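You operate a simulated robot arm through the tools that you are given. There is no shell and no other tool. Be economical: measure what you need, move in short steps, check, and stop when the job is done.

You run a simulated two-armed robot. Do the job below in one go: nothing can be reset, and whatever is moved stays where it is left.

TASK
Chain too tight: turn the orange tension knob into its green band.
Fine: open the lower guard door, free the lock lever first, lock it again, shut the lower guard door, leave the power off. Where these are worked on the way, their far stop is far enough and under half their travel is too little: lower guard door.
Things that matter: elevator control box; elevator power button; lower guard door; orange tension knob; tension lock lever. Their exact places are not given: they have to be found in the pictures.

The check looks at the end state, three seconds after you hand in, the way a careful person would. Anything else that was tipped, shoved, dropped, spilled or broken makes it a failure.

THE ROBOT
Two 7-joint arms with fingered hands on one trunk, on a base that drives. Base frame: it is fixed to the floor where the robot stands at the start and does not move with it; the origin is under the middle of the robot, x ahead of it, y to its left, z up. Lengths are in m, angles in degrees, forces in N, time in s.
The left shoulder is at the start at [0.136, 0.182, 0.969], the right one opposite. With the tool pointing down near the work surface each hand reaches from about 0.1 to 0.9 m from the robot's upright axis, wherever it stands, measured 20 degrees to its own side. Places, roughly: elevator control box [0.8, -1.7, 1.2]; elevator power button [0.8, -1.8, 1]; lower guard door [0.7, -0.1, 0.7]; orange tension knob [0.8, -0.2, 0.7]; tension lock lever [0.8, 0, 0.7]. Payload 3.8 kg a hand.
The tool frame of a hand sits at the grasp point between the pads (the TCP): z along the fingers, y along the line on which they close. The tips reach 0.03 m beyond it. Largest opening 0.104 m; the body of the gripper starts 0.035 m behind the TCP. The gripper is a hand of 4 fingers: y runs from the thumb to the fingers, the wrist lies at [-0.017, -0.104, -0.178] in the tool frame, and closing takes about 1.5 s.
Orientation is that of the tool frame in the base frame, as a unit quaternion [w, x, y, z]. With the fingers straight down and the wrist toward the robot, the tool's x, y and z point along [0, 1, 0], [1, 0, 0] and [0, 0, -1] of the base frame.

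THE INTERFACE
- The arms move only by the tool servo_tool. It takes "left_rows", "right_rows" or both (then of equal length, played together; a hand with none holds still); each is a list of rows, each an object of numbers (a shift or turn left out is 0, a gripper value left out holds the last): "gripper": the gripper command, from -1 (shut) to 1 (fully open), values between in proportion; "x", "y", "z": the shift along the base's x, y, z in mm; "wx", "wy", "wz": the turn, a rotation vector about the base's x, y, z in degrees. In form: [{"gripper": .., "x": .., "y": .., "z": .., "wx": .., "wy": .., "wz": ..}, ...]. A call has 1 to 10 rows; each row is the pose to reach, as a shift and turn from the pose commanded when the call began. Rows are played at 5 a second. More than 0.05 m and 8.6 degrees between two rows, or a gripper value outside its range, and nothing of the call is played. Where a pose cannot be reached the arm comes as near as it can. A force on the tool above 90 N (or 10 N above the force at the start of the call, whichever is more), or a blocked arm, ends the call early, and 0.2 s more pass. Each finger travels about 0.072 m/s and halts on what it meets, pressing with about 26 N; the grip force reading is that of the motor and also rises with nothing between the fingers. The clock runs only during rows and for 0.2 s after the last one: add rows that repeat a pose to give the fingers time. The reply holds the time, the measured pose of the TCP, the force on the tool along the base axes, the opening and the grip force, in the units named above and with some noise, with the torque about the TCP (base axes, N m) and any sound that the robot's microphone picked up.
- Cameras (640 x 400 px; columns grow to the right, rows downward): "scene" is now at [0.2303, -0.0227, 1.1521]; the picture's right is [-0.26, -0.96, 0.00], its down [-0.57, 0.16, -0.81] and it looks along [0.78, -0.21, -0.59] (base axes); focal length 254 px, centre (320, 200). "left" rides on the left gripper at [-0.066, -0.09, -0.126] in its tool frame; the picture's right is [-0.78, -0.30, 0.56], its down [0.57, -0.70, 0.42] and it looks along [0.27, 0.65, 0.71] (tool axes); focal length 275 px, centre (320, 200). "right" rides on the right gripper at [0.066, -0.09, -0.126] in its tool frame; the picture's right is [-0.78, 0.30, -0.56], its down [-0.57, -0.70, 0.42] and it looks along [-0.26, 0.65, 0.71] (tool axes); focal length 275 px, centre (320, 200).
- snapshot(camera): a new picture of that camera. It takes no simulated time.
- slide_trunk(by): slides the trunk up (or, below 0, down) by that many m; the arms and the scene camera ride with it, the base frame stays. It gives what a move gives, with no picture.
- base_move(legs): drives the robot by 1 to 6 legs, each [ahead, left, turn to the left] in m, m and degrees, along the robot's own axes; the way and the turn of a leg run together, so that a leg with both is an arc; at most 1.5 m and 180 degrees a leg. The arms and the cameras ride along, it lands a little off, and it stops where it bumps. It gives what a move gives.
- hand_shape(shape, hand): the hand has 4 fingers and takes this shape, open, in about a second: jaw (thumb against the fingers, like two jaws); tri (thumb and two fingers); tip (a fingertip pinch); poke (one finger out to press); point (the index stretched); flat (the hand flat); cup (the hand cupped); fist (a fist). The gripper value then closes the fingers along that shape, each until it touches; the sizes above hold for jaw. It gives what a move gives, with no picture.
- pan_tilt(pan, tilt): turns the head with the scene camera to pan (to the left, within 86 degrees either way) and tilt (down, from -29 to 69), counted from straight ahead of the robot. It gives what a move gives.
- pixel_to_xyz(camera, pixels): for up to 12 pixels [column, row] of the newest picture of that camera ("zoom" is the newest enlarged one), the place [x, y, z] in the base frame of the surface seen there, good to about 0.003 m, but the place of the scene camera against the robot may be out by one fixed shift of up to 0.025 m in any direction. It takes no simulated time.
- inspect(camera, box): a new picture of the part [left, top, right, bottom] of that camera's present view, enlarged. It takes no simulated time.
- sign_off(): hands the job in; it is judged then, once.

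Work in short steps. Measure before you move; look again where a grasp or a placing could have gone wrong, and mend it. You have 80 turns and 70 pictures in all, those below and enlarged ones among them. Open the grippers and draw the arms clear of the work before you hand the job in, unless the task says otherwise; then end with one line.

The tools are called after "Call:" by a JSON object that holds its "name" and its "arguments". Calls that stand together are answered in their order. servo_tool: Moves the arms, as the interface text tells. Its arguments: {"type":"object","properties":{"left_rows":{"type":"array","items":{"type":"object","properties":{"gripper":{"type":"number"},"x":{"type":"number"},"y":{"type":"number"},"z":{"type":"number"},"wx":{"type":"number"},"wy":{"type":"number"},"wz":{"type":"number"}}}},"right_rows":{"type":"array","items":{"type":"object","properties":{"gripper":{"type":"number"},"x":{"type":"number"},"y":{"type":"number"},"z":{"type":"number"},"wx":{"type":"number"},"wy":{"type":"number"},"wz":{"type":"number"}}}}},"required":[]} The other tools are called the same way: slide_trunk (by) slides the trunk up or down; hand_shape (shape, hand) gives the hand a shape; base_move (legs) drives the base; pan_tilt (pan, tilt) turns the head that bears the scene camera; snapshot (camera) takes a picture; pixel_to_xyz (camera, pixels) gives the place of the surface under pixels of a picture; inspect (camera, box) takes an enlarged picture of a part of a camera's view; sign_off () hands the job in.

At the start:

```text
t: 0.0
left_ee_pos: [0.5909, 0.082, 0.8781]
left_orientation: [0.0, 0.708, 0.707, 0.0]
left_wrist_force: [0.2, 0.5, -0.1]
left_wrist_torque: [-0.01, -0.02, 0.0]
left_width: 0.1041
left_grasp_force: 0.0
left_shape: jaw
right_ee_pos: [0.5083, -0.3131, 0.9214]
right_orientation: [0.0, 0.707, 0.707, 0.0]
right_wrist_force: [-0.3, 0.9, 0.1]
right_wrist_torque: [0.0, 0.02, 0.0]
right_width: 0.1038
right_grasp_force: 0.1
right_shape: jaw
trunk travel left (down, up): [-0.125, 0.631]
robot x, y, heading: [-0.0003, -0.0009, 0.1]
head pan, tilt: [-15.2, 36.3]
```

scene: 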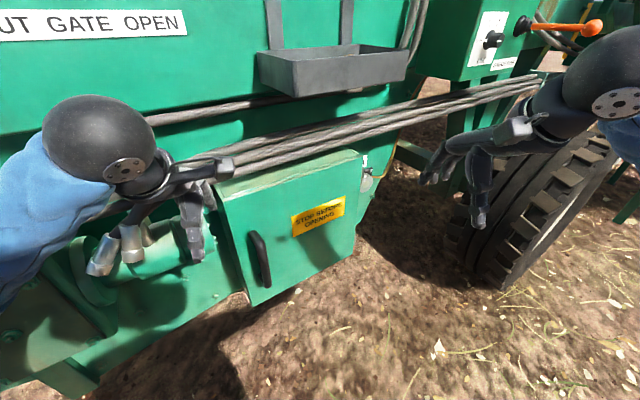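
right: 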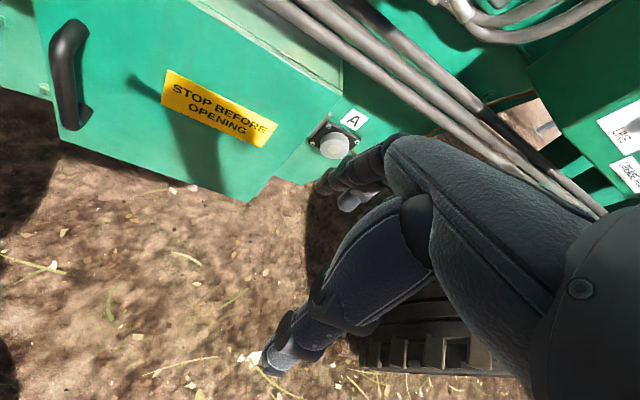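
left: 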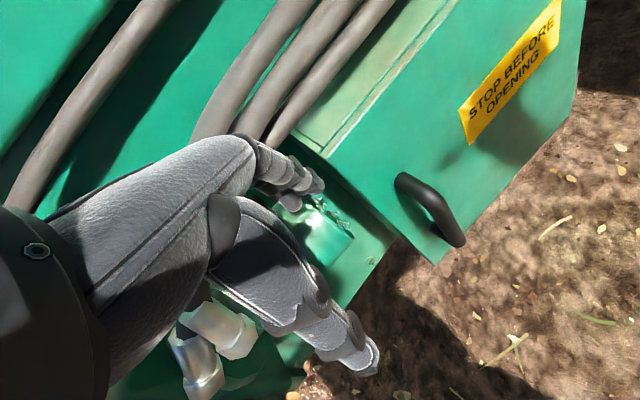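

The scene shows the guard door with its handle at (260,258) and yellow label, and a round grey item labelled "A" at right. I'll measure points and zoom in on the door.

Call:
{"name": "inspect", "arguments": {"camera": "scene", "box": [190, 130, 410, 310]}}

Call:
{"name": "pixel_to_xyz", "arguments": {"camera": "scene", "pixels": [[255, 240], [265, 280], [218, 200], [358, 160], [355, 230], [252, 305], [320, 215], [365, 180], [240, 230], [300, 250], [200, 260], [385, 170]]}}

Call:
{"name": "pixel_to_xyz", "arguments": {"camera": "right", "pixels": [[70, 30], [75, 115], [180, 60], [220, 110], [334, 148], [352, 120], [250, 195], [338, 80], [60, 60], [110, 60]]}}

```text
2.22 times, centred on (300, 220) of scene
```

zoom: 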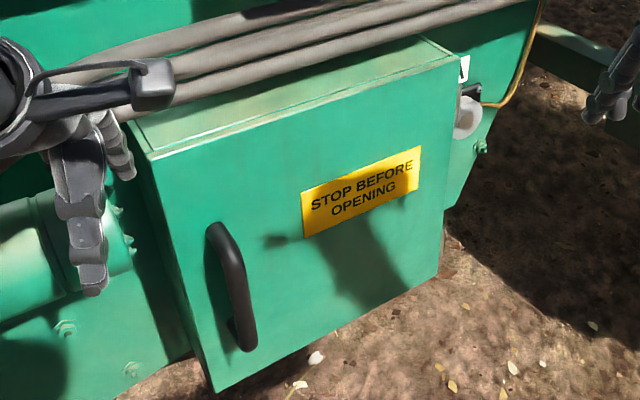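

```text
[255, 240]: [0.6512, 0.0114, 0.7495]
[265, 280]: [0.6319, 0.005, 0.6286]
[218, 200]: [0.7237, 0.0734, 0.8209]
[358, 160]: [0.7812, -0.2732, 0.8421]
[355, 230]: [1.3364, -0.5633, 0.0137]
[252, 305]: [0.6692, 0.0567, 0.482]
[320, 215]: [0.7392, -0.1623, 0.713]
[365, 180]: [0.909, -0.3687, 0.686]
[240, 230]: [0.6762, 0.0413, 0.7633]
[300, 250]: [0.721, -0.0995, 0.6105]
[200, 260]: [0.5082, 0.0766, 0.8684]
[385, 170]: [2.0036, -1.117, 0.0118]
```

```text
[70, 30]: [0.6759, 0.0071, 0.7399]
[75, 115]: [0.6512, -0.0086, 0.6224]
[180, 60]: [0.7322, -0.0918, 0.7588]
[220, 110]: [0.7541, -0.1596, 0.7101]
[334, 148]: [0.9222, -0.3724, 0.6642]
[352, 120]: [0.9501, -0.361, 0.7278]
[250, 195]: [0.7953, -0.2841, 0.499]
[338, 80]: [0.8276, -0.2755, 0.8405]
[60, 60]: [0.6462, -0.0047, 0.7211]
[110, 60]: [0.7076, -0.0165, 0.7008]
```

The door face runs from about (0.70,0.06) to (0.80,-0.28), handle vertical near y≈0. Now look to the right for the control box and power button.

Call:
{"name": "pan_tilt", "arguments": {"pan": -65, "tilt": 5}}

Call:
{"name": "snapshot", "arguments": {"camera": "scene"}}

Call:
{"name": "inspect", "arguments": {"camera": "right", "box": [280, 90, 400, 200]}}

```text
t: 1.2
left_ee_pos: [0.5918, 0.0834, 0.8778]
left_orientation: [-0.001, 0.707, 0.707, 0.0]
left_wrist_force: [0.3, -0.4, 0.4]
left_wrist_torque: [-0.02, -0.01, -0.04]
left_width: 0.1039
left_grasp_force: 0.0
left_shape: jaw
right_ee_pos: [0.5085, -0.3124, 0.9205]
right_orientation: [0.0, 0.707, 0.708, -0.001]
right_wrist_force: [0.2, -0.2, 0.6]
right_wrist_torque: [0.0, 0.02, -0.04]
right_width: 0.1037
right_grasp_force: 0.0
right_shape: jaw
trunk travel left (down, up): [-0.125, 0.631]
robot x, y, heading: [-0.0027, -0.0026, 0.0]
head pan, tilt: [-65.0, 5.0]
```

```text
65 pictures are left
```

scene: 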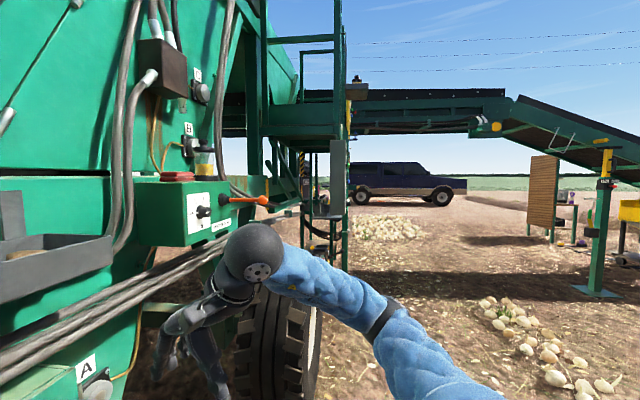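

```text
3.64 times, centred on (340, 145) of right
```

zoom: 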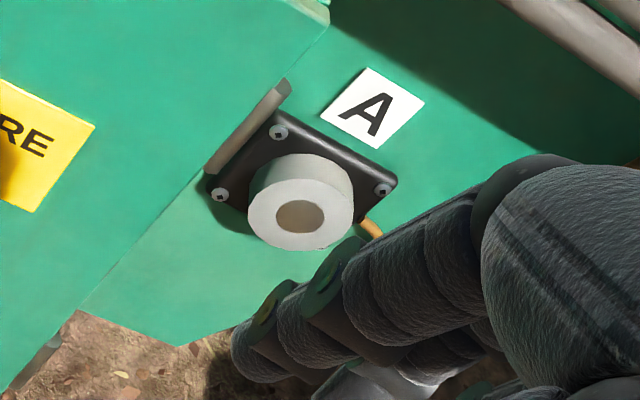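

The control box should be around the post at (340,180). Zoom there.

Call:
{"name": "inspect", "arguments": {"camera": "scene", "box": [280, 120, 380, 260]}}

Call:
{"name": "pixel_to_xyz", "arguments": {"camera": "scene", "pixels": [[338, 190], [308, 180], [345, 225], [322, 210], [205, 213], [178, 178], [320, 230], [335, 150]]}}

```text
2.86 times, centred on (330, 190) of scene
```

zoom: 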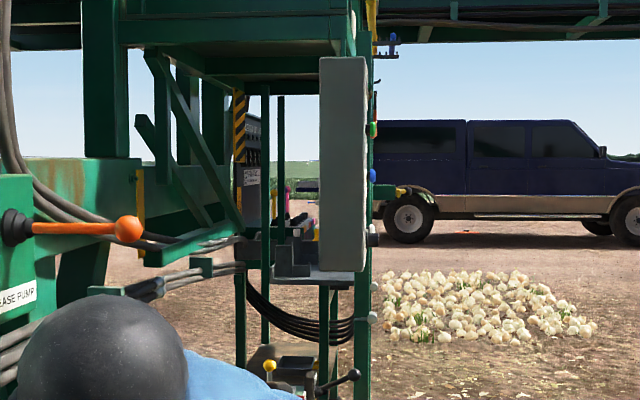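

```text
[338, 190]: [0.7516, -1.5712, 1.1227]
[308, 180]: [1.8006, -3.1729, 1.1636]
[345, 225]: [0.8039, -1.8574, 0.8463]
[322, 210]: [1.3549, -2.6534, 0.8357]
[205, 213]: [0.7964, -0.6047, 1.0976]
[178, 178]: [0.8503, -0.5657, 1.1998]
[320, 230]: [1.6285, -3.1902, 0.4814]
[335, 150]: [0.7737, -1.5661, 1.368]
```

The control box is edge-on (its face looks at -x), so the power state isn't visible. I'll back off and drive right to look at it.

Call:
{"name": "base_move", "arguments": {"legs": [[-0.15, 0, 0], [0, -1.3, 0]]}}

Call:
{"name": "pan_tilt", "arguments": {"pan": -25, "tilt": 5}}

Call:
{"name": "snapshot", "arguments": {"camera": "scene"}}

```text
t: 3.7
left_ee_pos: [0.4561, 0.0002, 0.8778]
left_orientation: [-0.001, 0.732, 0.681, 0.0]
left_wrist_force: [-0.7, 0.0, 0.2]
left_wrist_torque: [-0.02, 0.0, 0.01]
left_width: 0.104
left_grasp_force: 0.0
left_shape: jaw
right_ee_pos: [0.3464, -0.3872, 0.9217]
right_orientation: [0.0, 0.732, 0.681, 0.0]
right_wrist_force: [0.0, 0.1, 0.3]
right_wrist_torque: [-0.02, 0.03, 0.0]
right_width: 0.1035
right_grasp_force: 0.0
right_shape: jaw
trunk travel left (down, up): [-0.125, 0.631]
robot x, y, heading: [-0.1381, -0.0392, -4.3]
head pan, tilt: [-65.0, 5.0]
stopped in leg 2: the robot was blocked; the commanded pose is now the measured one
```

```text
t: 4.7
left_ee_pos: [0.458, -0.0005, 0.8777]
left_orientation: [0.0, 0.733, 0.681, 0.0]
left_wrist_force: [0.3, -0.1, 0.4]
left_wrist_torque: [0.01, 0.0, -0.05]
left_width: 0.1037
left_grasp_force: 0.1
left_shape: jaw
right_ee_pos: [0.3461, -0.3867, 0.9214]
right_orientation: [0.0, 0.733, 0.681, 0.001]
right_wrist_force: [-0.1, -0.4, -0.5]
right_wrist_torque: [0.0, -0.02, 0.02]
right_width: 0.1038
right_grasp_force: 0.1
right_shape: jaw
trunk travel left (down, up): [-0.125, 0.631]
robot x, y, heading: [-0.1392, -0.0369, -4.4]
head pan, tilt: [-25.0, 5.0]
```

```text
62 pictures are left
```

scene: 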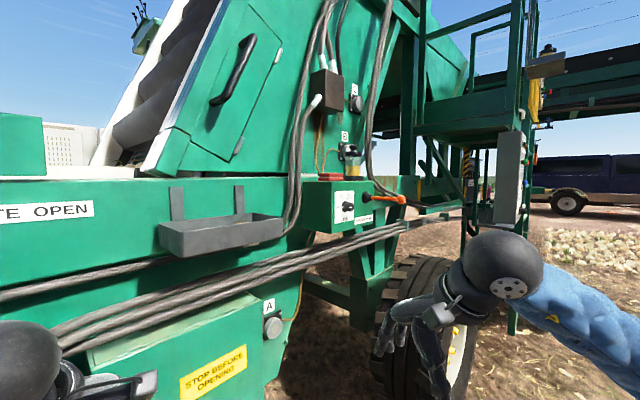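

The robot was blocked after about 4 cm to the right. Look for what stands on the floor to the right.

Call:
{"name": "pan_tilt", "arguments": {"pan": -80, "tilt": 60}}

Call:
{"name": "snapshot", "arguments": {"camera": "scene"}}

Call:
{"name": "pan_tilt", "arguments": {"pan": -86, "tilt": 20}}

Call:
{"name": "snapshot", "arguments": {"camera": "scene"}}

```text
t: 6.0
left_ee_pos: [0.4574, 0.0005, 0.8769]
left_orientation: [0.0, 0.733, 0.68, 0.0]
left_wrist_force: [0.0, -0.2, -0.5]
left_wrist_torque: [0.01, -0.01, 0.02]
left_width: 0.1035
left_grasp_force: 0.0
left_shape: jaw
right_ee_pos: [0.3462, -0.387, 0.9217]
right_orientation: [0.0, 0.732, 0.681, -0.001]
right_wrist_force: [-0.8, -0.5, -0.6]
right_wrist_torque: [-0.03, -0.04, 0.02]
right_width: 0.1039
right_grasp_force: 0.1
right_shape: jaw
trunk travel left (down, up): [-0.125, 0.631]
robot x, y, heading: [-0.1413, -0.0378, -4.3]
head pan, tilt: [-80.0, 60.0]
```

```text
61 pictures are left
```

scene: 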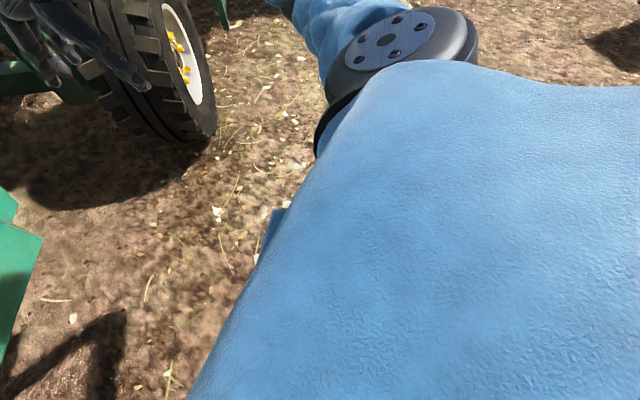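

```text
t: 7.0
left_ee_pos: [0.4575, -0.0, 0.8765]
left_orientation: [0.0, 0.733, 0.681, 0.0]
left_wrist_force: [0.8, 0.6, -0.5]
left_wrist_torque: [0.03, -0.01, -0.01]
left_width: 0.1036
left_grasp_force: 0.0
left_shape: jaw
right_ee_pos: [0.346, -0.3874, 0.9217]
right_orientation: [-0.001, 0.733, 0.681, 0.001]
right_wrist_force: [0.2, -0.6, 0.2]
right_wrist_torque: [0.03, 0.02, 0.01]
right_width: 0.1037
right_grasp_force: 0.0
right_shape: jaw
trunk travel left (down, up): [-0.125, 0.631]
robot x, y, heading: [-0.1371, -0.0334, -4.4]
head pan, tilt: [-85.9, 20.0]
```

```text
60 pictures are left
```

scene: 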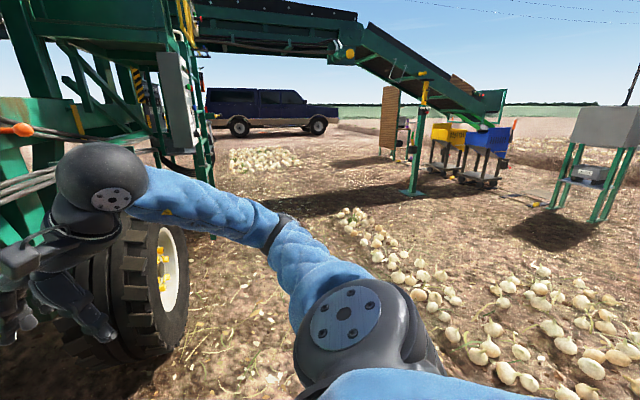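

Measure the wheel, onions and fingers to find what blocks.

Call:
{"name": "pixel_to_xyz", "arguments": {"camera": "scene", "pixels": [[135, 290], [180, 270], [110, 335], [90, 250], [70, 310], [480, 350], [565, 390], [420, 290], [190, 130], [205, 140], [350, 215], [15, 300]]}}

Call:
{"name": "snapshot", "arguments": {"camera": "right"}}

Call:
{"name": "snapshot", "arguments": {"camera": "left"}}

Call:
{"name": "inspect", "arguments": {"camera": "scene", "box": [120, 40, 240, 190]}}

```text
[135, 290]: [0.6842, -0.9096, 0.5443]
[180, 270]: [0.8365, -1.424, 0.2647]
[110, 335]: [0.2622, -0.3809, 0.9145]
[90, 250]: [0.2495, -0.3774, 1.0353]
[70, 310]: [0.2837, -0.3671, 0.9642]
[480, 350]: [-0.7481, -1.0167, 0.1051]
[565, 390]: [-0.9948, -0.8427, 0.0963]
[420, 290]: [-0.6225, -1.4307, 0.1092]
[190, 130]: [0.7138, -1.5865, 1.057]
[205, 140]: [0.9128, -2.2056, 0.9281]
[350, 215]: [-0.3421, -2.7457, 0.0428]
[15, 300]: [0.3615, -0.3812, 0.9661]
```

```text
59 pictures are left
```

right: 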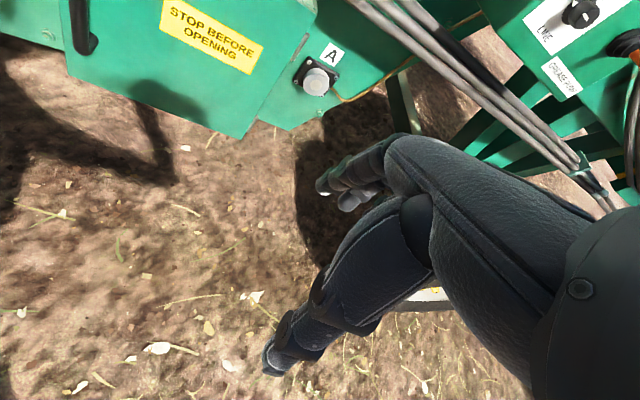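

```text
58 pictures are left
```

left: 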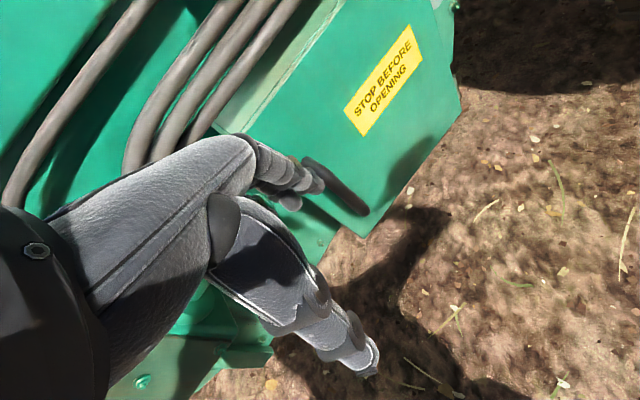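

```text
2.67 times, centred on (180, 115) of scene
```

zoom: 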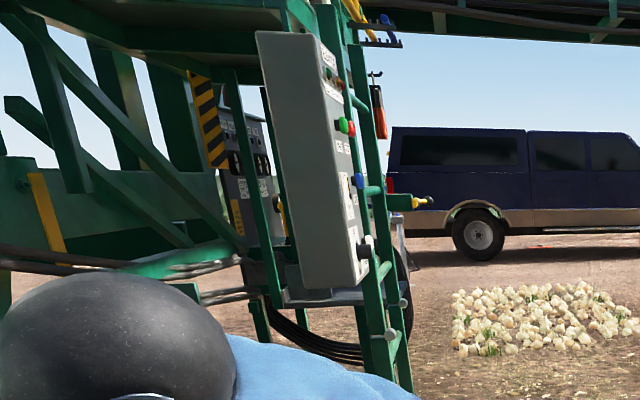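

Zoom tighter on the control box to read its indicators from here.

Call:
{"name": "inspect", "arguments": {"camera": "scene", "box": [160, 45, 220, 150]}}

Call:
{"name": "pan_tilt", "arguments": {"pan": -86, "tilt": 45}}

Call:
{"name": "snapshot", "arguments": {"camera": "scene"}}

```text
3.81 times, centred on (190, 98) of scene
```

zoom: 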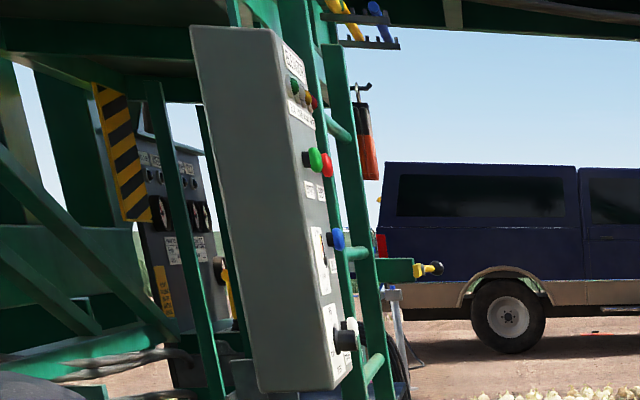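

```text
t: 7.9
left_ee_pos: [0.4578, 0.0001, 0.8775]
left_orientation: [0.0, 0.733, 0.68, 0.0]
left_wrist_force: [-0.2, 0.3, 0.4]
left_wrist_torque: [0.02, 0.0, 0.05]
left_width: 0.1034
left_grasp_force: 0.0
left_shape: jaw
right_ee_pos: [0.3465, -0.388, 0.9215]
right_orientation: [0.0, 0.733, 0.681, -0.001]
right_wrist_force: [-0.5, 0.5, -0.1]
right_wrist_torque: [0.01, 0.0, -0.02]
right_width: 0.1037
right_grasp_force: 0.1
right_shape: jaw
trunk travel left (down, up): [-0.125, 0.631]
robot x, y, heading: [-0.1357, -0.0389, -4.4]
head pan, tilt: [-85.9, 45.0]
```

```text
55 pictures are left
```

scene: 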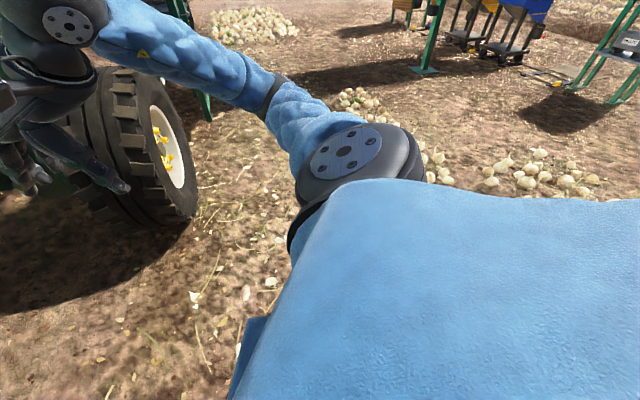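

I suspect something low at the right rear (the robot twisted right). I'll go forward a little, turn right (rear swings away), and look back-right.

Call:
{"name": "base_move", "arguments": {"legs": [[0.08, 0.03, 0], [0, 0, -40]]}}

Call:
{"name": "pan_tilt", "arguments": {"pan": -86, "tilt": 40}}

Call:
{"name": "snapshot", "arguments": {"camera": "scene"}}

Call:
{"name": "pan_tilt", "arguments": {"pan": -20, "tilt": 5}}

Call:
{"name": "snapshot", "arguments": {"camera": "scene"}}

```text
t: 10.9
left_ee_pos: [0.4237, -0.369, 0.8773]
left_orientation: [0.001, 0.922, 0.387, 0.0]
left_wrist_force: [0.3, -0.6, -0.4]
left_wrist_torque: [0.0, -0.05, 0.0]
left_width: 0.1037
left_grasp_force: 0.0
left_shape: jaw
right_ee_pos: [0.0879, -0.5938, 0.9209]
right_orientation: [0.0, 0.922, 0.386, 0.0]
right_wrist_force: [0.6, 0.2, 0.9]
right_wrist_torque: [-0.04, 0.01, -0.01]
right_width: 0.1036
right_grasp_force: 0.2
right_shape: jaw
trunk travel left (down, up): [-0.125, 0.631]
robot x, y, heading: [-0.0524, -0.0162, -45.0]
head pan, tilt: [-85.9, 45.0]
```

```text
t: 11.5
left_ee_pos: [0.4232, -0.3698, 0.8776]
left_orientation: [0.0, 0.922, 0.388, 0.0]
left_wrist_force: [-0.2, 1.0, 0.3]
left_wrist_torque: [-0.01, 0.0, 0.02]
left_width: 0.1036
left_grasp_force: 0.1
left_shape: jaw
right_ee_pos: [0.088, -0.5923, 0.921]
right_orientation: [0.0, 0.922, 0.387, 0.0]
right_wrist_force: [-0.5, -0.6, -0.6]
right_wrist_torque: [0.02, 0.0, 0.01]
right_width: 0.1037
right_grasp_force: 0.0
right_shape: jaw
trunk travel left (down, up): [-0.125, 0.631]
robot x, y, heading: [-0.0552, -0.0103, -44.4]
head pan, tilt: [-85.9, 40.0]
```

```text
54 pictures are left
```

scene: 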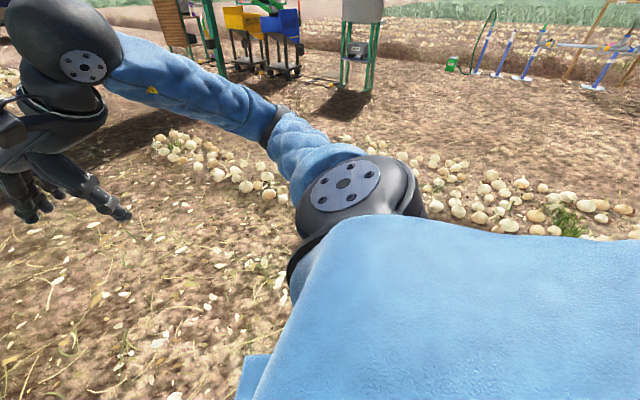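

```text
t: 12.9
left_ee_pos: [0.4241, -0.3694, 0.8783]
left_orientation: [0.0, 0.922, 0.387, -0.001]
left_wrist_force: [0.3, 0.1, 0.1]
left_wrist_torque: [-0.01, 0.01, 0.01]
left_width: 0.1039
left_grasp_force: 0.1
left_shape: jaw
right_ee_pos: [0.0879, -0.5931, 0.921]
right_orientation: [-0.001, 0.922, 0.387, 0.0]
right_wrist_force: [-0.2, 0.1, 0.0]
right_wrist_torque: [-0.03, 0.01, 0.02]
right_width: 0.1039
right_grasp_force: 0.1
right_shape: jaw
trunk travel left (down, up): [-0.125, 0.631]
robot x, y, heading: [-0.0578, -0.012, -44.3]
head pan, tilt: [-20.0, 5.0]
```

```text
53 pictures are left
```

scene: 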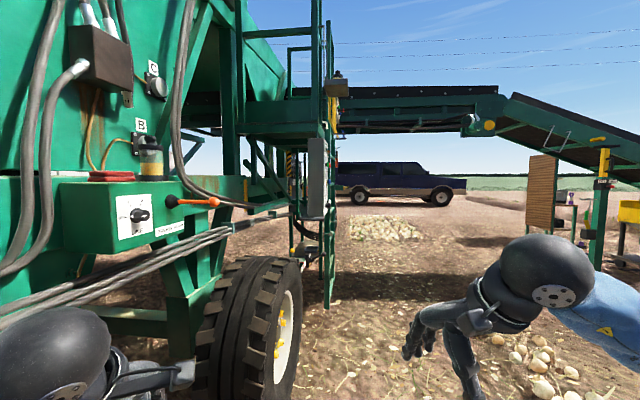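

No obstacle near the base; the ground to the right-front is clear. Creep in world -y, by 0.5 m.

Call:
{"name": "base_move", "arguments": {"legs": [[0.33, -0.38, 0]]}}

Call:
{"name": "snapshot", "arguments": {"camera": "scene"}}

```text
t: 15.9
left_ee_pos: [0.3984, -0.8783, 0.878]
left_orientation: [0.0, 0.923, 0.386, 0.002]
left_wrist_force: [-0.8, 0.0, 0.2]
left_wrist_torque: [0.04, -0.05, 0.01]
left_width: 0.1042
left_grasp_force: 0.1
left_shape: jaw
right_ee_pos: [0.0628, -1.1018, 0.9215]
right_orientation: [0.0, 0.923, 0.385, 0.0]
right_wrist_force: [-1.7, 1.1, -0.2]
right_wrist_torque: [-0.02, -0.09, -0.02]
right_width: 0.104
right_grasp_force: 0.1
right_shape: jaw
trunk travel left (down, up): [-0.125, 0.631]
robot x, y, heading: [-0.0815, -0.5215, -44.8]
head pan, tilt: [-20.0, 5.0]
```

```text
52 pictures are left
```

scene: 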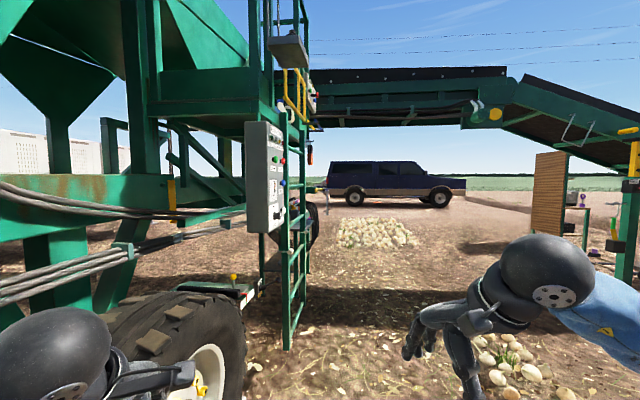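

It worked. Zoom on the control box at (272,180).

Call:
{"name": "inspect", "arguments": {"camera": "scene", "box": [230, 110, 320, 250]}}

Call:
{"name": "pixel_to_xyz", "arguments": {"camera": "scene", "pixels": [[275, 160], [283, 161], [285, 184], [277, 210], [270, 140], [252, 150], [300, 200], [130, 330], [190, 320], [220, 300]]}}

```text
2.86 times, centred on (275, 180) of scene
```

zoom: 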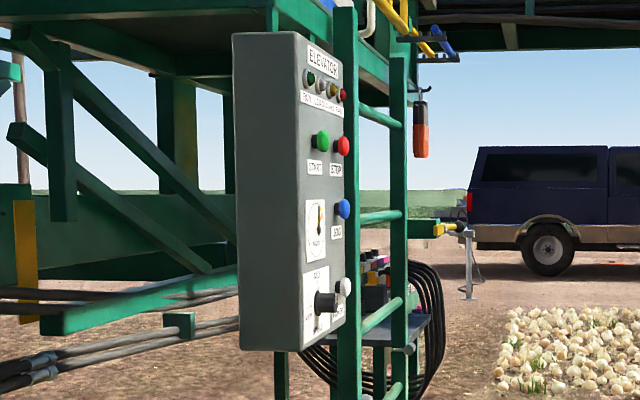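

```text
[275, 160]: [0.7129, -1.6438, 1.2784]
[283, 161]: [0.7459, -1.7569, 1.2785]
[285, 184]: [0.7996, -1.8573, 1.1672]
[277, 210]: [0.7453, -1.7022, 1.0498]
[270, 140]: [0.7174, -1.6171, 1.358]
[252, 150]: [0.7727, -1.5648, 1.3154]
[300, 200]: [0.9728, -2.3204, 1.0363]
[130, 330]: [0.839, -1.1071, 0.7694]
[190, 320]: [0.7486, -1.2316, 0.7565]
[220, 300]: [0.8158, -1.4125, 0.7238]
```

Need the face view to read lamps and the power button; move 0.45 m further.

Call:
{"name": "base_move", "arguments": {"legs": [[0.22, -0.38, 0]]}}

Call:
{"name": "pan_tilt", "arguments": {"pan": 5, "tilt": 0}}

Call:
{"name": "snapshot", "arguments": {"camera": "scene"}}

```text
t: 18.6
left_ee_pos: [0.2875, -1.3063, 0.8774]
left_orientation: [0.0, 0.924, 0.383, 0.0]
left_wrist_force: [-0.1, 0.6, 0.8]
left_wrist_torque: [-0.01, -0.02, -0.03]
left_width: 0.1039
left_grasp_force: 0.3
left_shape: jaw
right_ee_pos: [-0.0476, -1.527, 0.9203]
right_orientation: [0.0, 0.924, 0.383, -0.001]
right_wrist_force: [0.4, 0.0, 0.3]
right_wrist_torque: [-0.01, 0.0, -0.02]
right_width: 0.1037
right_grasp_force: 0.0
right_shape: jaw
trunk travel left (down, up): [-0.125, 0.631]
robot x, y, heading: [-0.1901, -0.949, -44.8]
head pan, tilt: [-20.0, 5.0]
```

```text
t: 19.4
left_ee_pos: [0.2889, -1.3049, 0.8769]
left_orientation: [0.0, 0.924, 0.383, 0.0]
left_wrist_force: [0.4, -0.4, 0.4]
left_wrist_torque: [0.0, 0.02, -0.01]
left_width: 0.1038
left_grasp_force: 0.2
left_shape: jaw
right_ee_pos: [-0.0488, -1.5256, 0.9206]
right_orientation: [0.001, 0.923, 0.384, 0.0]
right_wrist_force: [-0.4, -0.3, 0.2]
right_wrist_torque: [0.02, 0.0, -0.01]
right_width: 0.1036
right_grasp_force: 0.1
right_shape: jaw
trunk travel left (down, up): [-0.125, 0.631]
robot x, y, heading: [-0.1877, -0.9444, -44.8]
head pan, tilt: [5.0, 0.0]
```

```text
50 pictures are left
```

scene: 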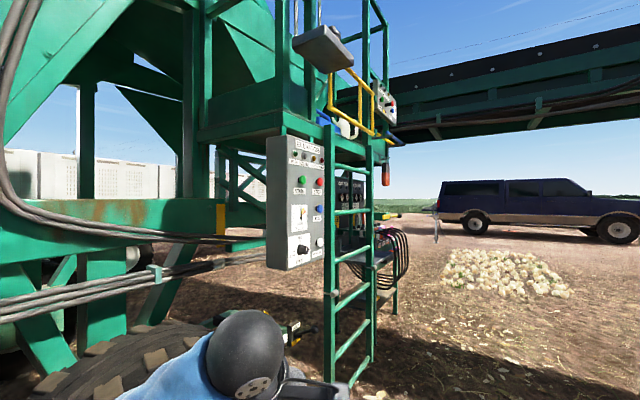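

Call:
{"name": "inspect", "arguments": {"camera": "scene", "box": [260, 128, 340, 278]}}

Call:
{"name": "inspect", "arguments": {"camera": "scene", "box": [280, 215, 330, 265]}}

Call:
{"name": "pixel_to_xyz", "arguments": {"camera": "scene", "pixels": [[319, 242], [302, 249], [319, 210], [320, 182], [301, 180], [300, 262], [322, 230]]}}

```text
2.67 times, centred on (300, 203) of scene
```

zoom: 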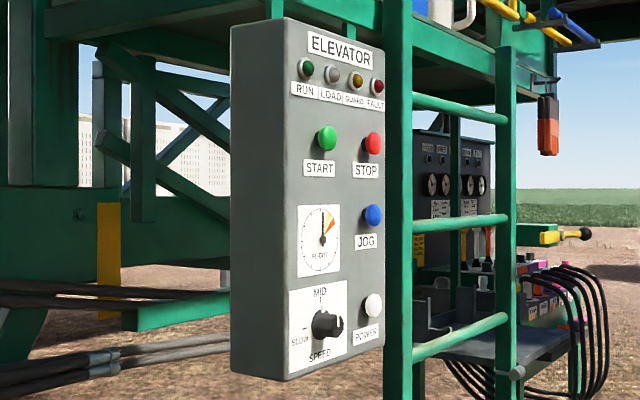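

```text
8.00 times, centred on (305, 240) of scene
```

zoom: 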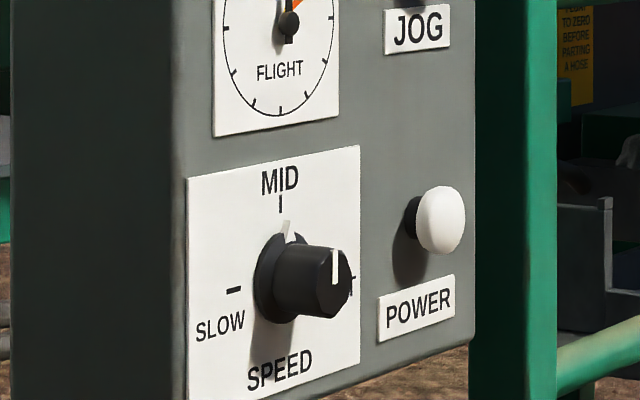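

```text
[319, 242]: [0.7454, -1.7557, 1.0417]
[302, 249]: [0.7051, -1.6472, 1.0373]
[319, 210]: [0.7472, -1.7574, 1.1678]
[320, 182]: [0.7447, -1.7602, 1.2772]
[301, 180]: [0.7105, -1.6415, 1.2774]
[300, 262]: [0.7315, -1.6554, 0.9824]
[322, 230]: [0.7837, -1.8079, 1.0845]
```

Call:
{"name": "inspect", "arguments": {"camera": "scene", "box": [283, 135, 333, 185]}}

```text
8.00 times, centred on (308, 160) of scene
```

zoom: 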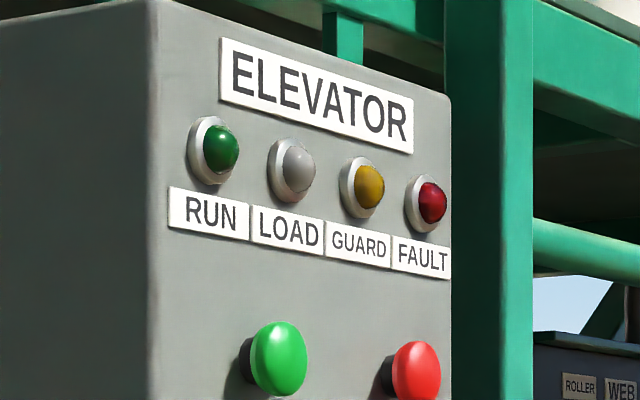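

All lamps are dark, so the power is off; I leave the box alone. Retrace the path back to the door.

Call:
{"name": "base_move", "arguments": {"legs": [[-0.217, 0.384, 0], [-0.34, 0.4, 0], [0, 0, 45]]}}

Call:
{"name": "pan_tilt", "arguments": {"pan": -8, "tilt": 40}}

Call:
{"name": "snapshot", "arguments": {"camera": "scene"}}

```text
t: 23.4
left_ee_pos: [0.4965, -0.6643, 0.8781]
left_orientation: [-0.001, 0.881, 0.472, 0.001]
left_wrist_force: [-0.9, -0.4, 0.2]
left_wrist_torque: [0.03, -0.01, 0.03]
left_width: 0.104
left_grasp_force: 0.1
left_shape: jaw
right_ee_pos: [0.2066, -0.9464, 0.9202]
right_orientation: [-0.001, 0.881, 0.472, 0.001]
right_wrist_force: [-0.2, 0.1, -0.3]
right_wrist_torque: [0.02, -0.02, 0.04]
right_width: 0.1039
right_grasp_force: 0.1
right_shape: jaw
trunk travel left (down, up): [-0.125, 0.631]
robot x, y, heading: [-0.0453, -0.4058, -33.5]
head pan, tilt: [5.0, 0.0]
stopped in leg 2: the robot was blocked; the commanded pose is now the measured one
```

```text
t: 24.5
left_ee_pos: [0.4957, -0.6633, 0.8778]
left_orientation: [0.0, 0.881, 0.472, 0.001]
left_wrist_force: [0.6, -0.3, 0.3]
left_wrist_torque: [0.01, 0.06, -0.02]
left_width: 0.1036
left_grasp_force: 0.1
left_shape: jaw
right_ee_pos: [0.2072, -0.9462, 0.9211]
right_orientation: [-0.001, 0.882, 0.472, 0.0]
right_wrist_force: [0.2, 0.2, 0.5]
right_wrist_torque: [-0.01, 0.0, 0.01]
right_width: 0.1044
right_grasp_force: 0.1
right_shape: jaw
trunk travel left (down, up): [-0.125, 0.631]
robot x, y, heading: [-0.0396, -0.4028, -33.6]
head pan, tilt: [-8.0, 40.0]
```

```text
46 pictures are left
```

scene: 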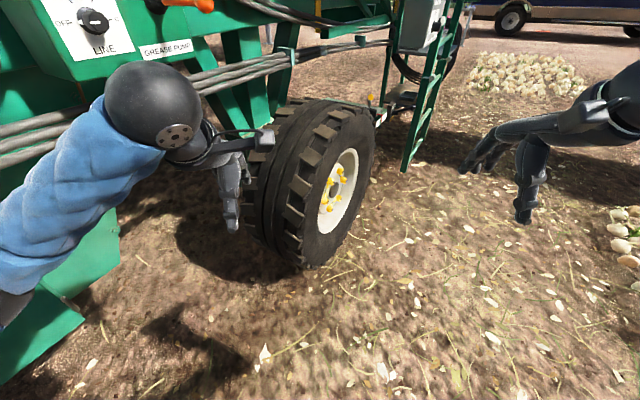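

Blocked again with a twist pointing to something low behind at about (-0.45,-0.3). I'll move away to the right and turn so the camera can see that spot.

Call:
{"name": "base_move", "arguments": {"legs": [[0.2, -0.33, 0], [0, 0, -70]]}}

Call:
{"name": "pan_tilt", "arguments": {"pan": -80, "tilt": 35}}

Call:
{"name": "snapshot", "arguments": {"camera": "scene"}}

```text
t: 30.0
left_ee_pos: [-0.1225, -1.3856, 0.8784]
left_orientation: [0.0, 0.993, -0.121, 0.0]
left_wrist_force: [0.5, -0.7, -0.2]
left_wrist_torque: [-0.04, 0.02, 0.04]
left_width: 0.1039
left_grasp_force: 0.0
left_shape: jaw
right_ee_pos: [-0.4864, -1.2097, 0.921]
right_orientation: [-0.001, 0.993, -0.122, 0.001]
right_wrist_force: [0.2, 0.0, 0.1]
right_wrist_torque: [0.01, 0.01, -0.02]
right_width: 0.1039
right_grasp_force: 0.0
right_shape: jaw
trunk travel left (down, up): [-0.125, 0.631]
robot x, y, heading: [-0.0599, -0.7916, -104.0]
head pan, tilt: [-8.0, 40.0]
```

```text
t: 31.4
left_ee_pos: [-0.123, -1.3862, 0.878]
left_orientation: [0.0, 0.993, -0.121, 0.001]
left_wrist_force: [-0.1, -0.3, 0.5]
left_wrist_torque: [0.01, -0.01, -0.01]
left_width: 0.104
left_grasp_force: 0.1
left_shape: jaw
right_ee_pos: [-0.4856, -1.2108, 0.9209]
right_orientation: [-0.001, 0.993, -0.122, 0.0]
right_wrist_force: [0.3, 0.5, -0.9]
right_wrist_torque: [0.04, 0.0, -0.01]
right_width: 0.1038
right_grasp_force: 0.1
right_shape: jaw
trunk travel left (down, up): [-0.125, 0.631]
robot x, y, heading: [-0.0583, -0.7912, -104.0]
head pan, tilt: [-80.0, 35.0]
```

```text
45 pictures are left
```

scene: 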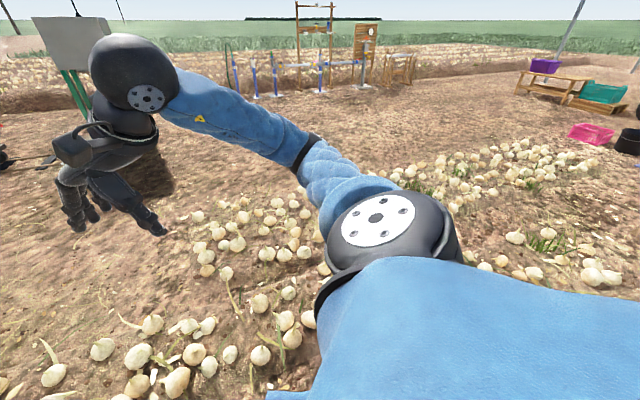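

Call:
{"name": "pixel_to_xyz", "arguments": {"camera": "scene", "pixels": [[175, 380], [260, 355], [290, 340], [230, 355], [300, 252], [595, 275], [535, 272], [500, 262], [310, 318], [620, 290]]}}

Call:
{"name": "pan_tilt", "arguments": {"pan": -86, "tilt": 65}}

Call:
{"name": "snapshot", "arguments": {"camera": "scene"}}

```text
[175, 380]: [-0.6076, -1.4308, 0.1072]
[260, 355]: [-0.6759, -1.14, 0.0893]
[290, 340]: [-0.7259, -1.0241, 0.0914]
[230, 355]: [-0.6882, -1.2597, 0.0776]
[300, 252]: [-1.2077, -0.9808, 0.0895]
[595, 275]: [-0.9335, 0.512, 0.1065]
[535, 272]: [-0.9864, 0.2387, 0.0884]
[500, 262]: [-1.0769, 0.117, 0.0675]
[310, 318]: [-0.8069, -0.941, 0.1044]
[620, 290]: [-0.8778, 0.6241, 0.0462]
```

```text
t: 32.4
left_ee_pos: [-0.1223, -1.3865, 0.8768]
left_orientation: [0.0, 0.993, -0.121, 0.002]
left_wrist_force: [-0.1, 0.9, -0.2]
left_wrist_torque: [-0.01, 0.0, 0.02]
left_width: 0.1035
left_grasp_force: 0.0
left_shape: jaw
right_ee_pos: [-0.4868, -1.2101, 0.9213]
right_orientation: [-0.001, 0.993, -0.122, -0.001]
right_wrist_force: [-0.1, 0.2, 0.3]
right_wrist_torque: [-0.02, 0.03, 0.01]
right_width: 0.104
right_grasp_force: 0.1
right_shape: jaw
trunk travel left (down, up): [-0.125, 0.631]
robot x, y, heading: [-0.059, -0.7943, -103.8]
head pan, tilt: [-85.9, 65.0]
```

```text
44 pictures are left
```

scene: 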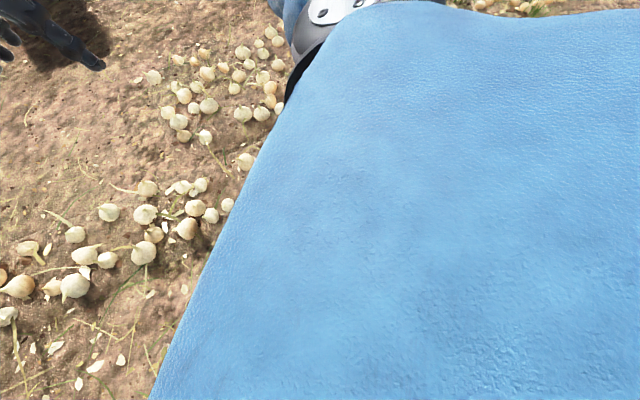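

The onion row passes close behind. To see the area between me and the start, turn further right.

Call:
{"name": "base_move", "arguments": {"legs": [[0, 0, -75]]}}

Call:
{"name": "pan_tilt", "arguments": {"pan": -80, "tilt": 40}}

Call:
{"name": "snapshot", "arguments": {"camera": "scene"}}

```text
t: 36.0
left_ee_pos: [-0.6471, -0.8927, 0.878]
left_orientation: [0.0, 0.717, -0.697, 0.0]
left_wrist_force: [-0.6, -0.6, 0.3]
left_wrist_torque: [0.0, -0.01, 0.01]
left_width: 0.1038
left_grasp_force: 0.0
left_shape: jaw
right_ee_pos: [-0.5756, -0.4952, 0.922]
right_orientation: [-0.001, 0.718, -0.696, 0.0]
right_wrist_force: [-0.1, 0.2, -0.9]
right_wrist_torque: [-0.02, 0.01, -0.03]
right_width: 0.1042
right_grasp_force: 0.0
right_shape: jaw
trunk travel left (down, up): [-0.125, 0.631]
robot x, y, heading: [-0.0613, -0.7922, -178.3]
head pan, tilt: [-85.9, 65.0]
```

```text
t: 36.9
left_ee_pos: [-0.6476, -0.8927, 0.8778]
left_orientation: [0.0, 0.717, -0.697, 0.001]
left_wrist_force: [-0.3, 0.0, -0.2]
left_wrist_torque: [0.04, 0.0, 0.01]
left_width: 0.1039
left_grasp_force: 0.1
left_shape: jaw
right_ee_pos: [-0.5765, -0.4952, 0.9218]
right_orientation: [0.0, 0.718, -0.696, 0.002]
right_wrist_force: [0.7, 0.6, 0.8]
right_wrist_torque: [-0.01, 0.01, 0.02]
right_width: 0.104
right_grasp_force: 0.1
right_shape: jaw
trunk travel left (down, up): [-0.125, 0.631]
robot x, y, heading: [-0.0558, -0.7928, -178.3]
head pan, tilt: [-80.0, 40.0]
```

```text
43 pictures are left
```

scene: 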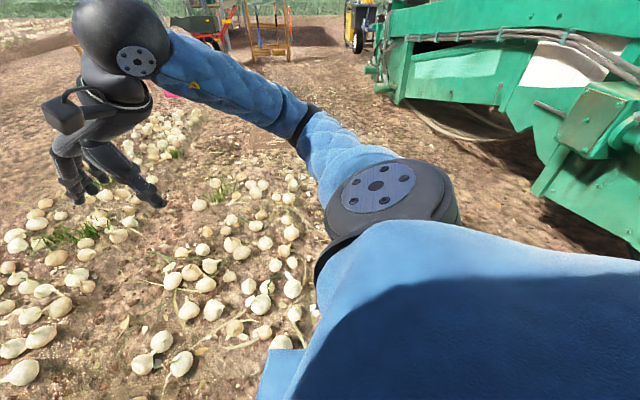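

Call:
{"name": "pixel_to_xyz", "arguments": {"camera": "scene", "pixels": [[280, 345], [292, 288], [295, 312], [180, 362], [290, 232], [292, 200], [278, 265], [260, 330], [235, 243], [262, 185], [312, 308], [290, 182]]}}

```text
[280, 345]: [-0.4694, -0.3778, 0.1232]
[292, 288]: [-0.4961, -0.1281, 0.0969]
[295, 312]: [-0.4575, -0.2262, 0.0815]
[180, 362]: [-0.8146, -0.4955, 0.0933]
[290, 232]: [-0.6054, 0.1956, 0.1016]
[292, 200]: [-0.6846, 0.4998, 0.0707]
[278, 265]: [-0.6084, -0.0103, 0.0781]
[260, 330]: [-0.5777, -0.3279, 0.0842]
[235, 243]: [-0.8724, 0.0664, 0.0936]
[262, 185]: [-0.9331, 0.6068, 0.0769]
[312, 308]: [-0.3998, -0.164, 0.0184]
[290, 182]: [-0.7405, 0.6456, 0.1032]
```

Confirmed: onions at x≈-0.46, y -0.4…-0.1 were what stopped the base rear. I'll turn back, keep the base at x≈+0.08, and reverse along +y.

Call:
{"name": "base_move", "arguments": {"legs": [[0, 0, 88], [0, 0.15, 0]]}}

```text
t: 42.0
left_ee_pos: [0.1695, -1.3855, 0.8763]
left_orientation: [0.001, 1.0, -0.003, 0.0]
left_wrist_force: [0.7, -0.7, 0.5]
left_wrist_torque: [-0.01, 0.02, -0.03]
left_width: 0.104
left_grasp_force: 0.2
left_shape: jaw
right_ee_pos: [-0.2244, -1.3001, 0.9218]
right_orientation: [0.0, 1.0, -0.003, 0.0]
right_wrist_force: [0.5, 0.3, 0.7]
right_wrist_torque: [0.01, 0.03, -0.01]
right_width: 0.1038
right_grasp_force: 0.0
right_shape: jaw
trunk travel left (down, up): [-0.125, 0.631]
robot x, y, heading: [0.0885, -0.7981, -90.4]
head pan, tilt: [-80.0, 40.0]
```

Call:
{"name": "base_move", "arguments": {"legs": [[-0.8, 0, 0]]}}

```text
t: 46.3
left_ee_pos: [0.1764, -0.5801, 0.8777]
left_orientation: [0.001, 1.0, 0.0, 0.001]
left_wrist_force: [-0.9, 0.5, -0.8]
left_wrist_torque: [-0.01, 0.0, -0.04]
left_width: 0.1039
left_grasp_force: 0.0
left_shape: jaw
right_ee_pos: [-0.2187, -0.4967, 0.9213]
right_orientation: [0.0, 1.0, -0.001, 0.0]
right_wrist_force: [-0.5, 0.3, 0.7]
right_wrist_torque: [0.01, -0.02, 0.0]
right_width: 0.1039
right_grasp_force: 0.0
right_shape: jaw
trunk travel left (down, up): [-0.125, 0.631]
robot x, y, heading: [0.0968, 0.0078, -90.1]
head pan, tilt: [-80.0, 40.0]
```

Now slide to x≈0 and turn to face the door.

Call:
{"name": "base_move", "arguments": {"legs": [[0.04, -0.12, 0], [0, 0, 95]]}}

Call:
{"name": "pan_tilt", "arguments": {"pan": -10, "tilt": 36}}

Call:
{"name": "snapshot", "arguments": {"camera": "scene"}}

Call:
{"name": "snapshot", "arguments": {"camera": "right"}}

```text
t: 51.6
left_ee_pos: [0.5555, 0.1086, 0.8772]
left_orientation: [0.0, 0.673, 0.739, 0.0]
left_wrist_force: [0.3, -0.8, -0.1]
left_wrist_torque: [0.0, 0.0, 0.04]
left_width: 0.1039
left_grasp_force: 0.0
left_shape: jaw
right_ee_pos: [0.5093, -0.2927, 0.9208]
right_orientation: [0.0, 0.673, 0.739, 0.0]
right_wrist_force: [0.4, -0.5, -0.6]
right_wrist_torque: [0.0, 0.01, 0.02]
right_width: 0.104
right_grasp_force: 0.0
right_shape: jaw
trunk travel left (down, up): [-0.125, 0.631]
robot x, y, heading: [-0.0231, -0.0282, 5.5]
head pan, tilt: [-80.0, 40.0]
```

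```text
t: 53.0
left_ee_pos: [0.5553, 0.1081, 0.8767]
left_orientation: [-0.001, 0.673, 0.739, 0.001]
left_wrist_force: [-0.4, -0.1, 0.4]
left_wrist_torque: [0.03, 0.02, 0.0]
left_width: 0.1042
left_grasp_force: 0.1
left_shape: jaw
right_ee_pos: [0.51, -0.2922, 0.9224]
right_orientation: [-0.001, 0.673, 0.739, 0.0]
right_wrist_force: [0.2, 0.9, 0.1]
right_wrist_torque: [-0.01, 0.02, -0.01]
right_width: 0.1038
right_grasp_force: 0.1
right_shape: jaw
trunk travel left (down, up): [-0.125, 0.631]
robot x, y, heading: [-0.0266, -0.0283, 5.4]
head pan, tilt: [-10.0, 36.0]
```

```text
42 pictures are left
```

scene: 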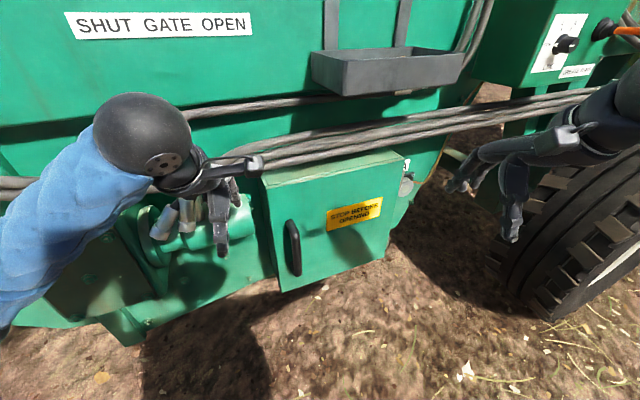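

```text
41 pictures are left
```

right: 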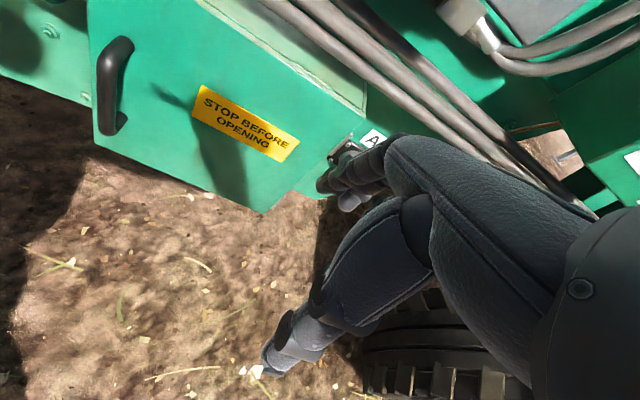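

Measure the handle with the right camera (handle top (118,45), mid (107,90), bottom (113,125)), and start re-orienting the right hand to point forward while retracting.

Call:
{"name": "pixel_to_xyz", "arguments": {"camera": "right", "pixels": [[118, 45], [106, 60], [103, 85], [106, 110], [117, 122], [140, 80], [98, 130], [97, 30], [170, 160], [220, 180], [262, 205], [345, 95]]}}

Call:
{"name": "servo_tool", "arguments": {"right_rows": [{"x": -15, "wx": 5.4, "wy": -4.4, "wz": -4.9}, {"x": -30, "wx": 10.8, "wy": -8.8, "wz": -9.8}, {"x": -45, "wx": 16.2, "wy": -13.2, "wz": -14.7}, {"x": -60, "wx": 21.6, "wy": -17.6, "wz": -19.6}, {"x": -75, "wx": 27, "wy": -22, "wz": -24.5}, {"x": -90, "wx": 32.4, "wy": -26.4, "wz": -29.4}, {"x": -100, "wx": 37.8, "wy": -30.8, "wz": -34.3}], "left_rows": [{"x": -20, "y": 15}, {"x": -40, "y": 30}, {"x": -60, "y": 45}, {"x": -80, "y": 60}, {"x": -100, "y": 75}, {"x": -120, "y": 90}, {"x": -140, "y": 100}]}}

```text
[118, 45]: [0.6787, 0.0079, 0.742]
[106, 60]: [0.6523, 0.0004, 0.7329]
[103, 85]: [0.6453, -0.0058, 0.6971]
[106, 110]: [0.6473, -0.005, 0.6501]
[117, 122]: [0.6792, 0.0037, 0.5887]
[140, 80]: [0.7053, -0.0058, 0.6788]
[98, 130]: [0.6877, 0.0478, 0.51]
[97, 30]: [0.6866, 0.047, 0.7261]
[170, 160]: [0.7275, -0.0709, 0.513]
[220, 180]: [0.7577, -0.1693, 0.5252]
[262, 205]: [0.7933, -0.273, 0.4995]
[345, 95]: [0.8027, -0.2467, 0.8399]
```

```text
t: 54.6
left_ee_pos: [0.4231, 0.2084, 0.8819]
left_orientation: [-0.001, 0.673, 0.74, -0.001]
left_wrist_force: [-0.1, -0.2, 0.1]
left_wrist_torque: [0.02, -0.04, 0.04]
left_width: 0.1041
left_grasp_force: 0.1
left_shape: jaw
left hand out of reach, approached as far as the arm can: row 7
right_ee_pos: [0.5201, -0.3795, 0.9779]
right_orientation: [-0.025, 0.795, 0.449, 0.407]
right_wrist_force: [0.3, 0.2, -0.2]
right_wrist_torque: [-0.03, 0.0, -0.01]
right_width: 0.1037
right_grasp_force: 0.1
right_shape: jaw
right hand out of reach, approached as far as the arm can: row 3, 4, 5, 6, 7
trunk travel left (down, up): [-0.125, 0.631]
robot x, y, heading: [-0.0234, -0.0304, 5.3]
head pan, tilt: [-10.0, 36.0]
```

Handle bar at about (0.646,-0.005, 0.60–0.74). The right hand was too near the shoulder; continue the turn while moving forward again.

Call:
{"name": "servo_tool", "arguments": {"right_rows": [{"x": 30, "y": -10, "z": -10}, {"x": 60, "y": -20, "z": -20, "wx": 5.4, "wy": -4.4, "wz": -4.9}, {"x": 90, "y": -20, "z": -30, "wx": 10.8, "wy": -8.8, "wz": -9.8}, {"x": 120, "y": -20, "z": -40, "wx": 16.2, "wy": -13.2, "wz": -14.7}, {"x": 130, "y": -20, "z": -60, "wx": 21.6, "wy": -17.6, "wz": -19.6}, {"x": 130, "y": -20, "z": -80, "wx": 27, "wy": -22, "wz": -24.5}, {"x": 130, "y": -20, "z": -100, "wx": 32.4, "wy": -26.4, "wz": -29.4}, {"x": 130, "y": -20, "z": -120, "wx": 37.8, "wy": -30.8, "wz": -34.3}, {"x": 130, "y": -20, "z": -120, "wx": 37.8, "wy": -30.8, "wz": -34.3}]}}

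Call:
{"name": "snapshot", "arguments": {"camera": "scene"}}

```text
t: 56.6
left_ee_pos: [0.4233, 0.2069, 0.8826]
left_orientation: [-0.001, 0.673, 0.739, 0.0]
left_wrist_force: [-0.2, -0.7, 0.7]
left_wrist_torque: [0.01, -0.03, 0.01]
left_width: 0.1038
left_grasp_force: 0.0
left_shape: jaw
right_ee_pos: [0.6752, -0.3114, 0.8982]
right_orientation: [-0.036, 0.708, 0.032, 0.704]
right_wrist_force: [-0.2, -0.3, 0.9]
right_wrist_torque: [-0.02, 0.03, 0.01]
right_width: 0.1038
right_grasp_force: 0.2
right_shape: jaw
right hand out of reach, approached as far as the arm can: row 4, 5, 6, 7, 8, 9
trunk travel left (down, up): [-0.125, 0.631]
robot x, y, heading: [-0.0241, -0.0265, 5.3]
head pan, tilt: [-10.0, 36.0]
```

```text
40 pictures are left
```

scene: 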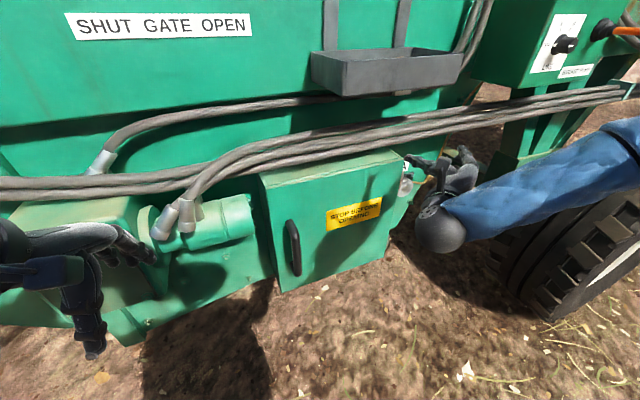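

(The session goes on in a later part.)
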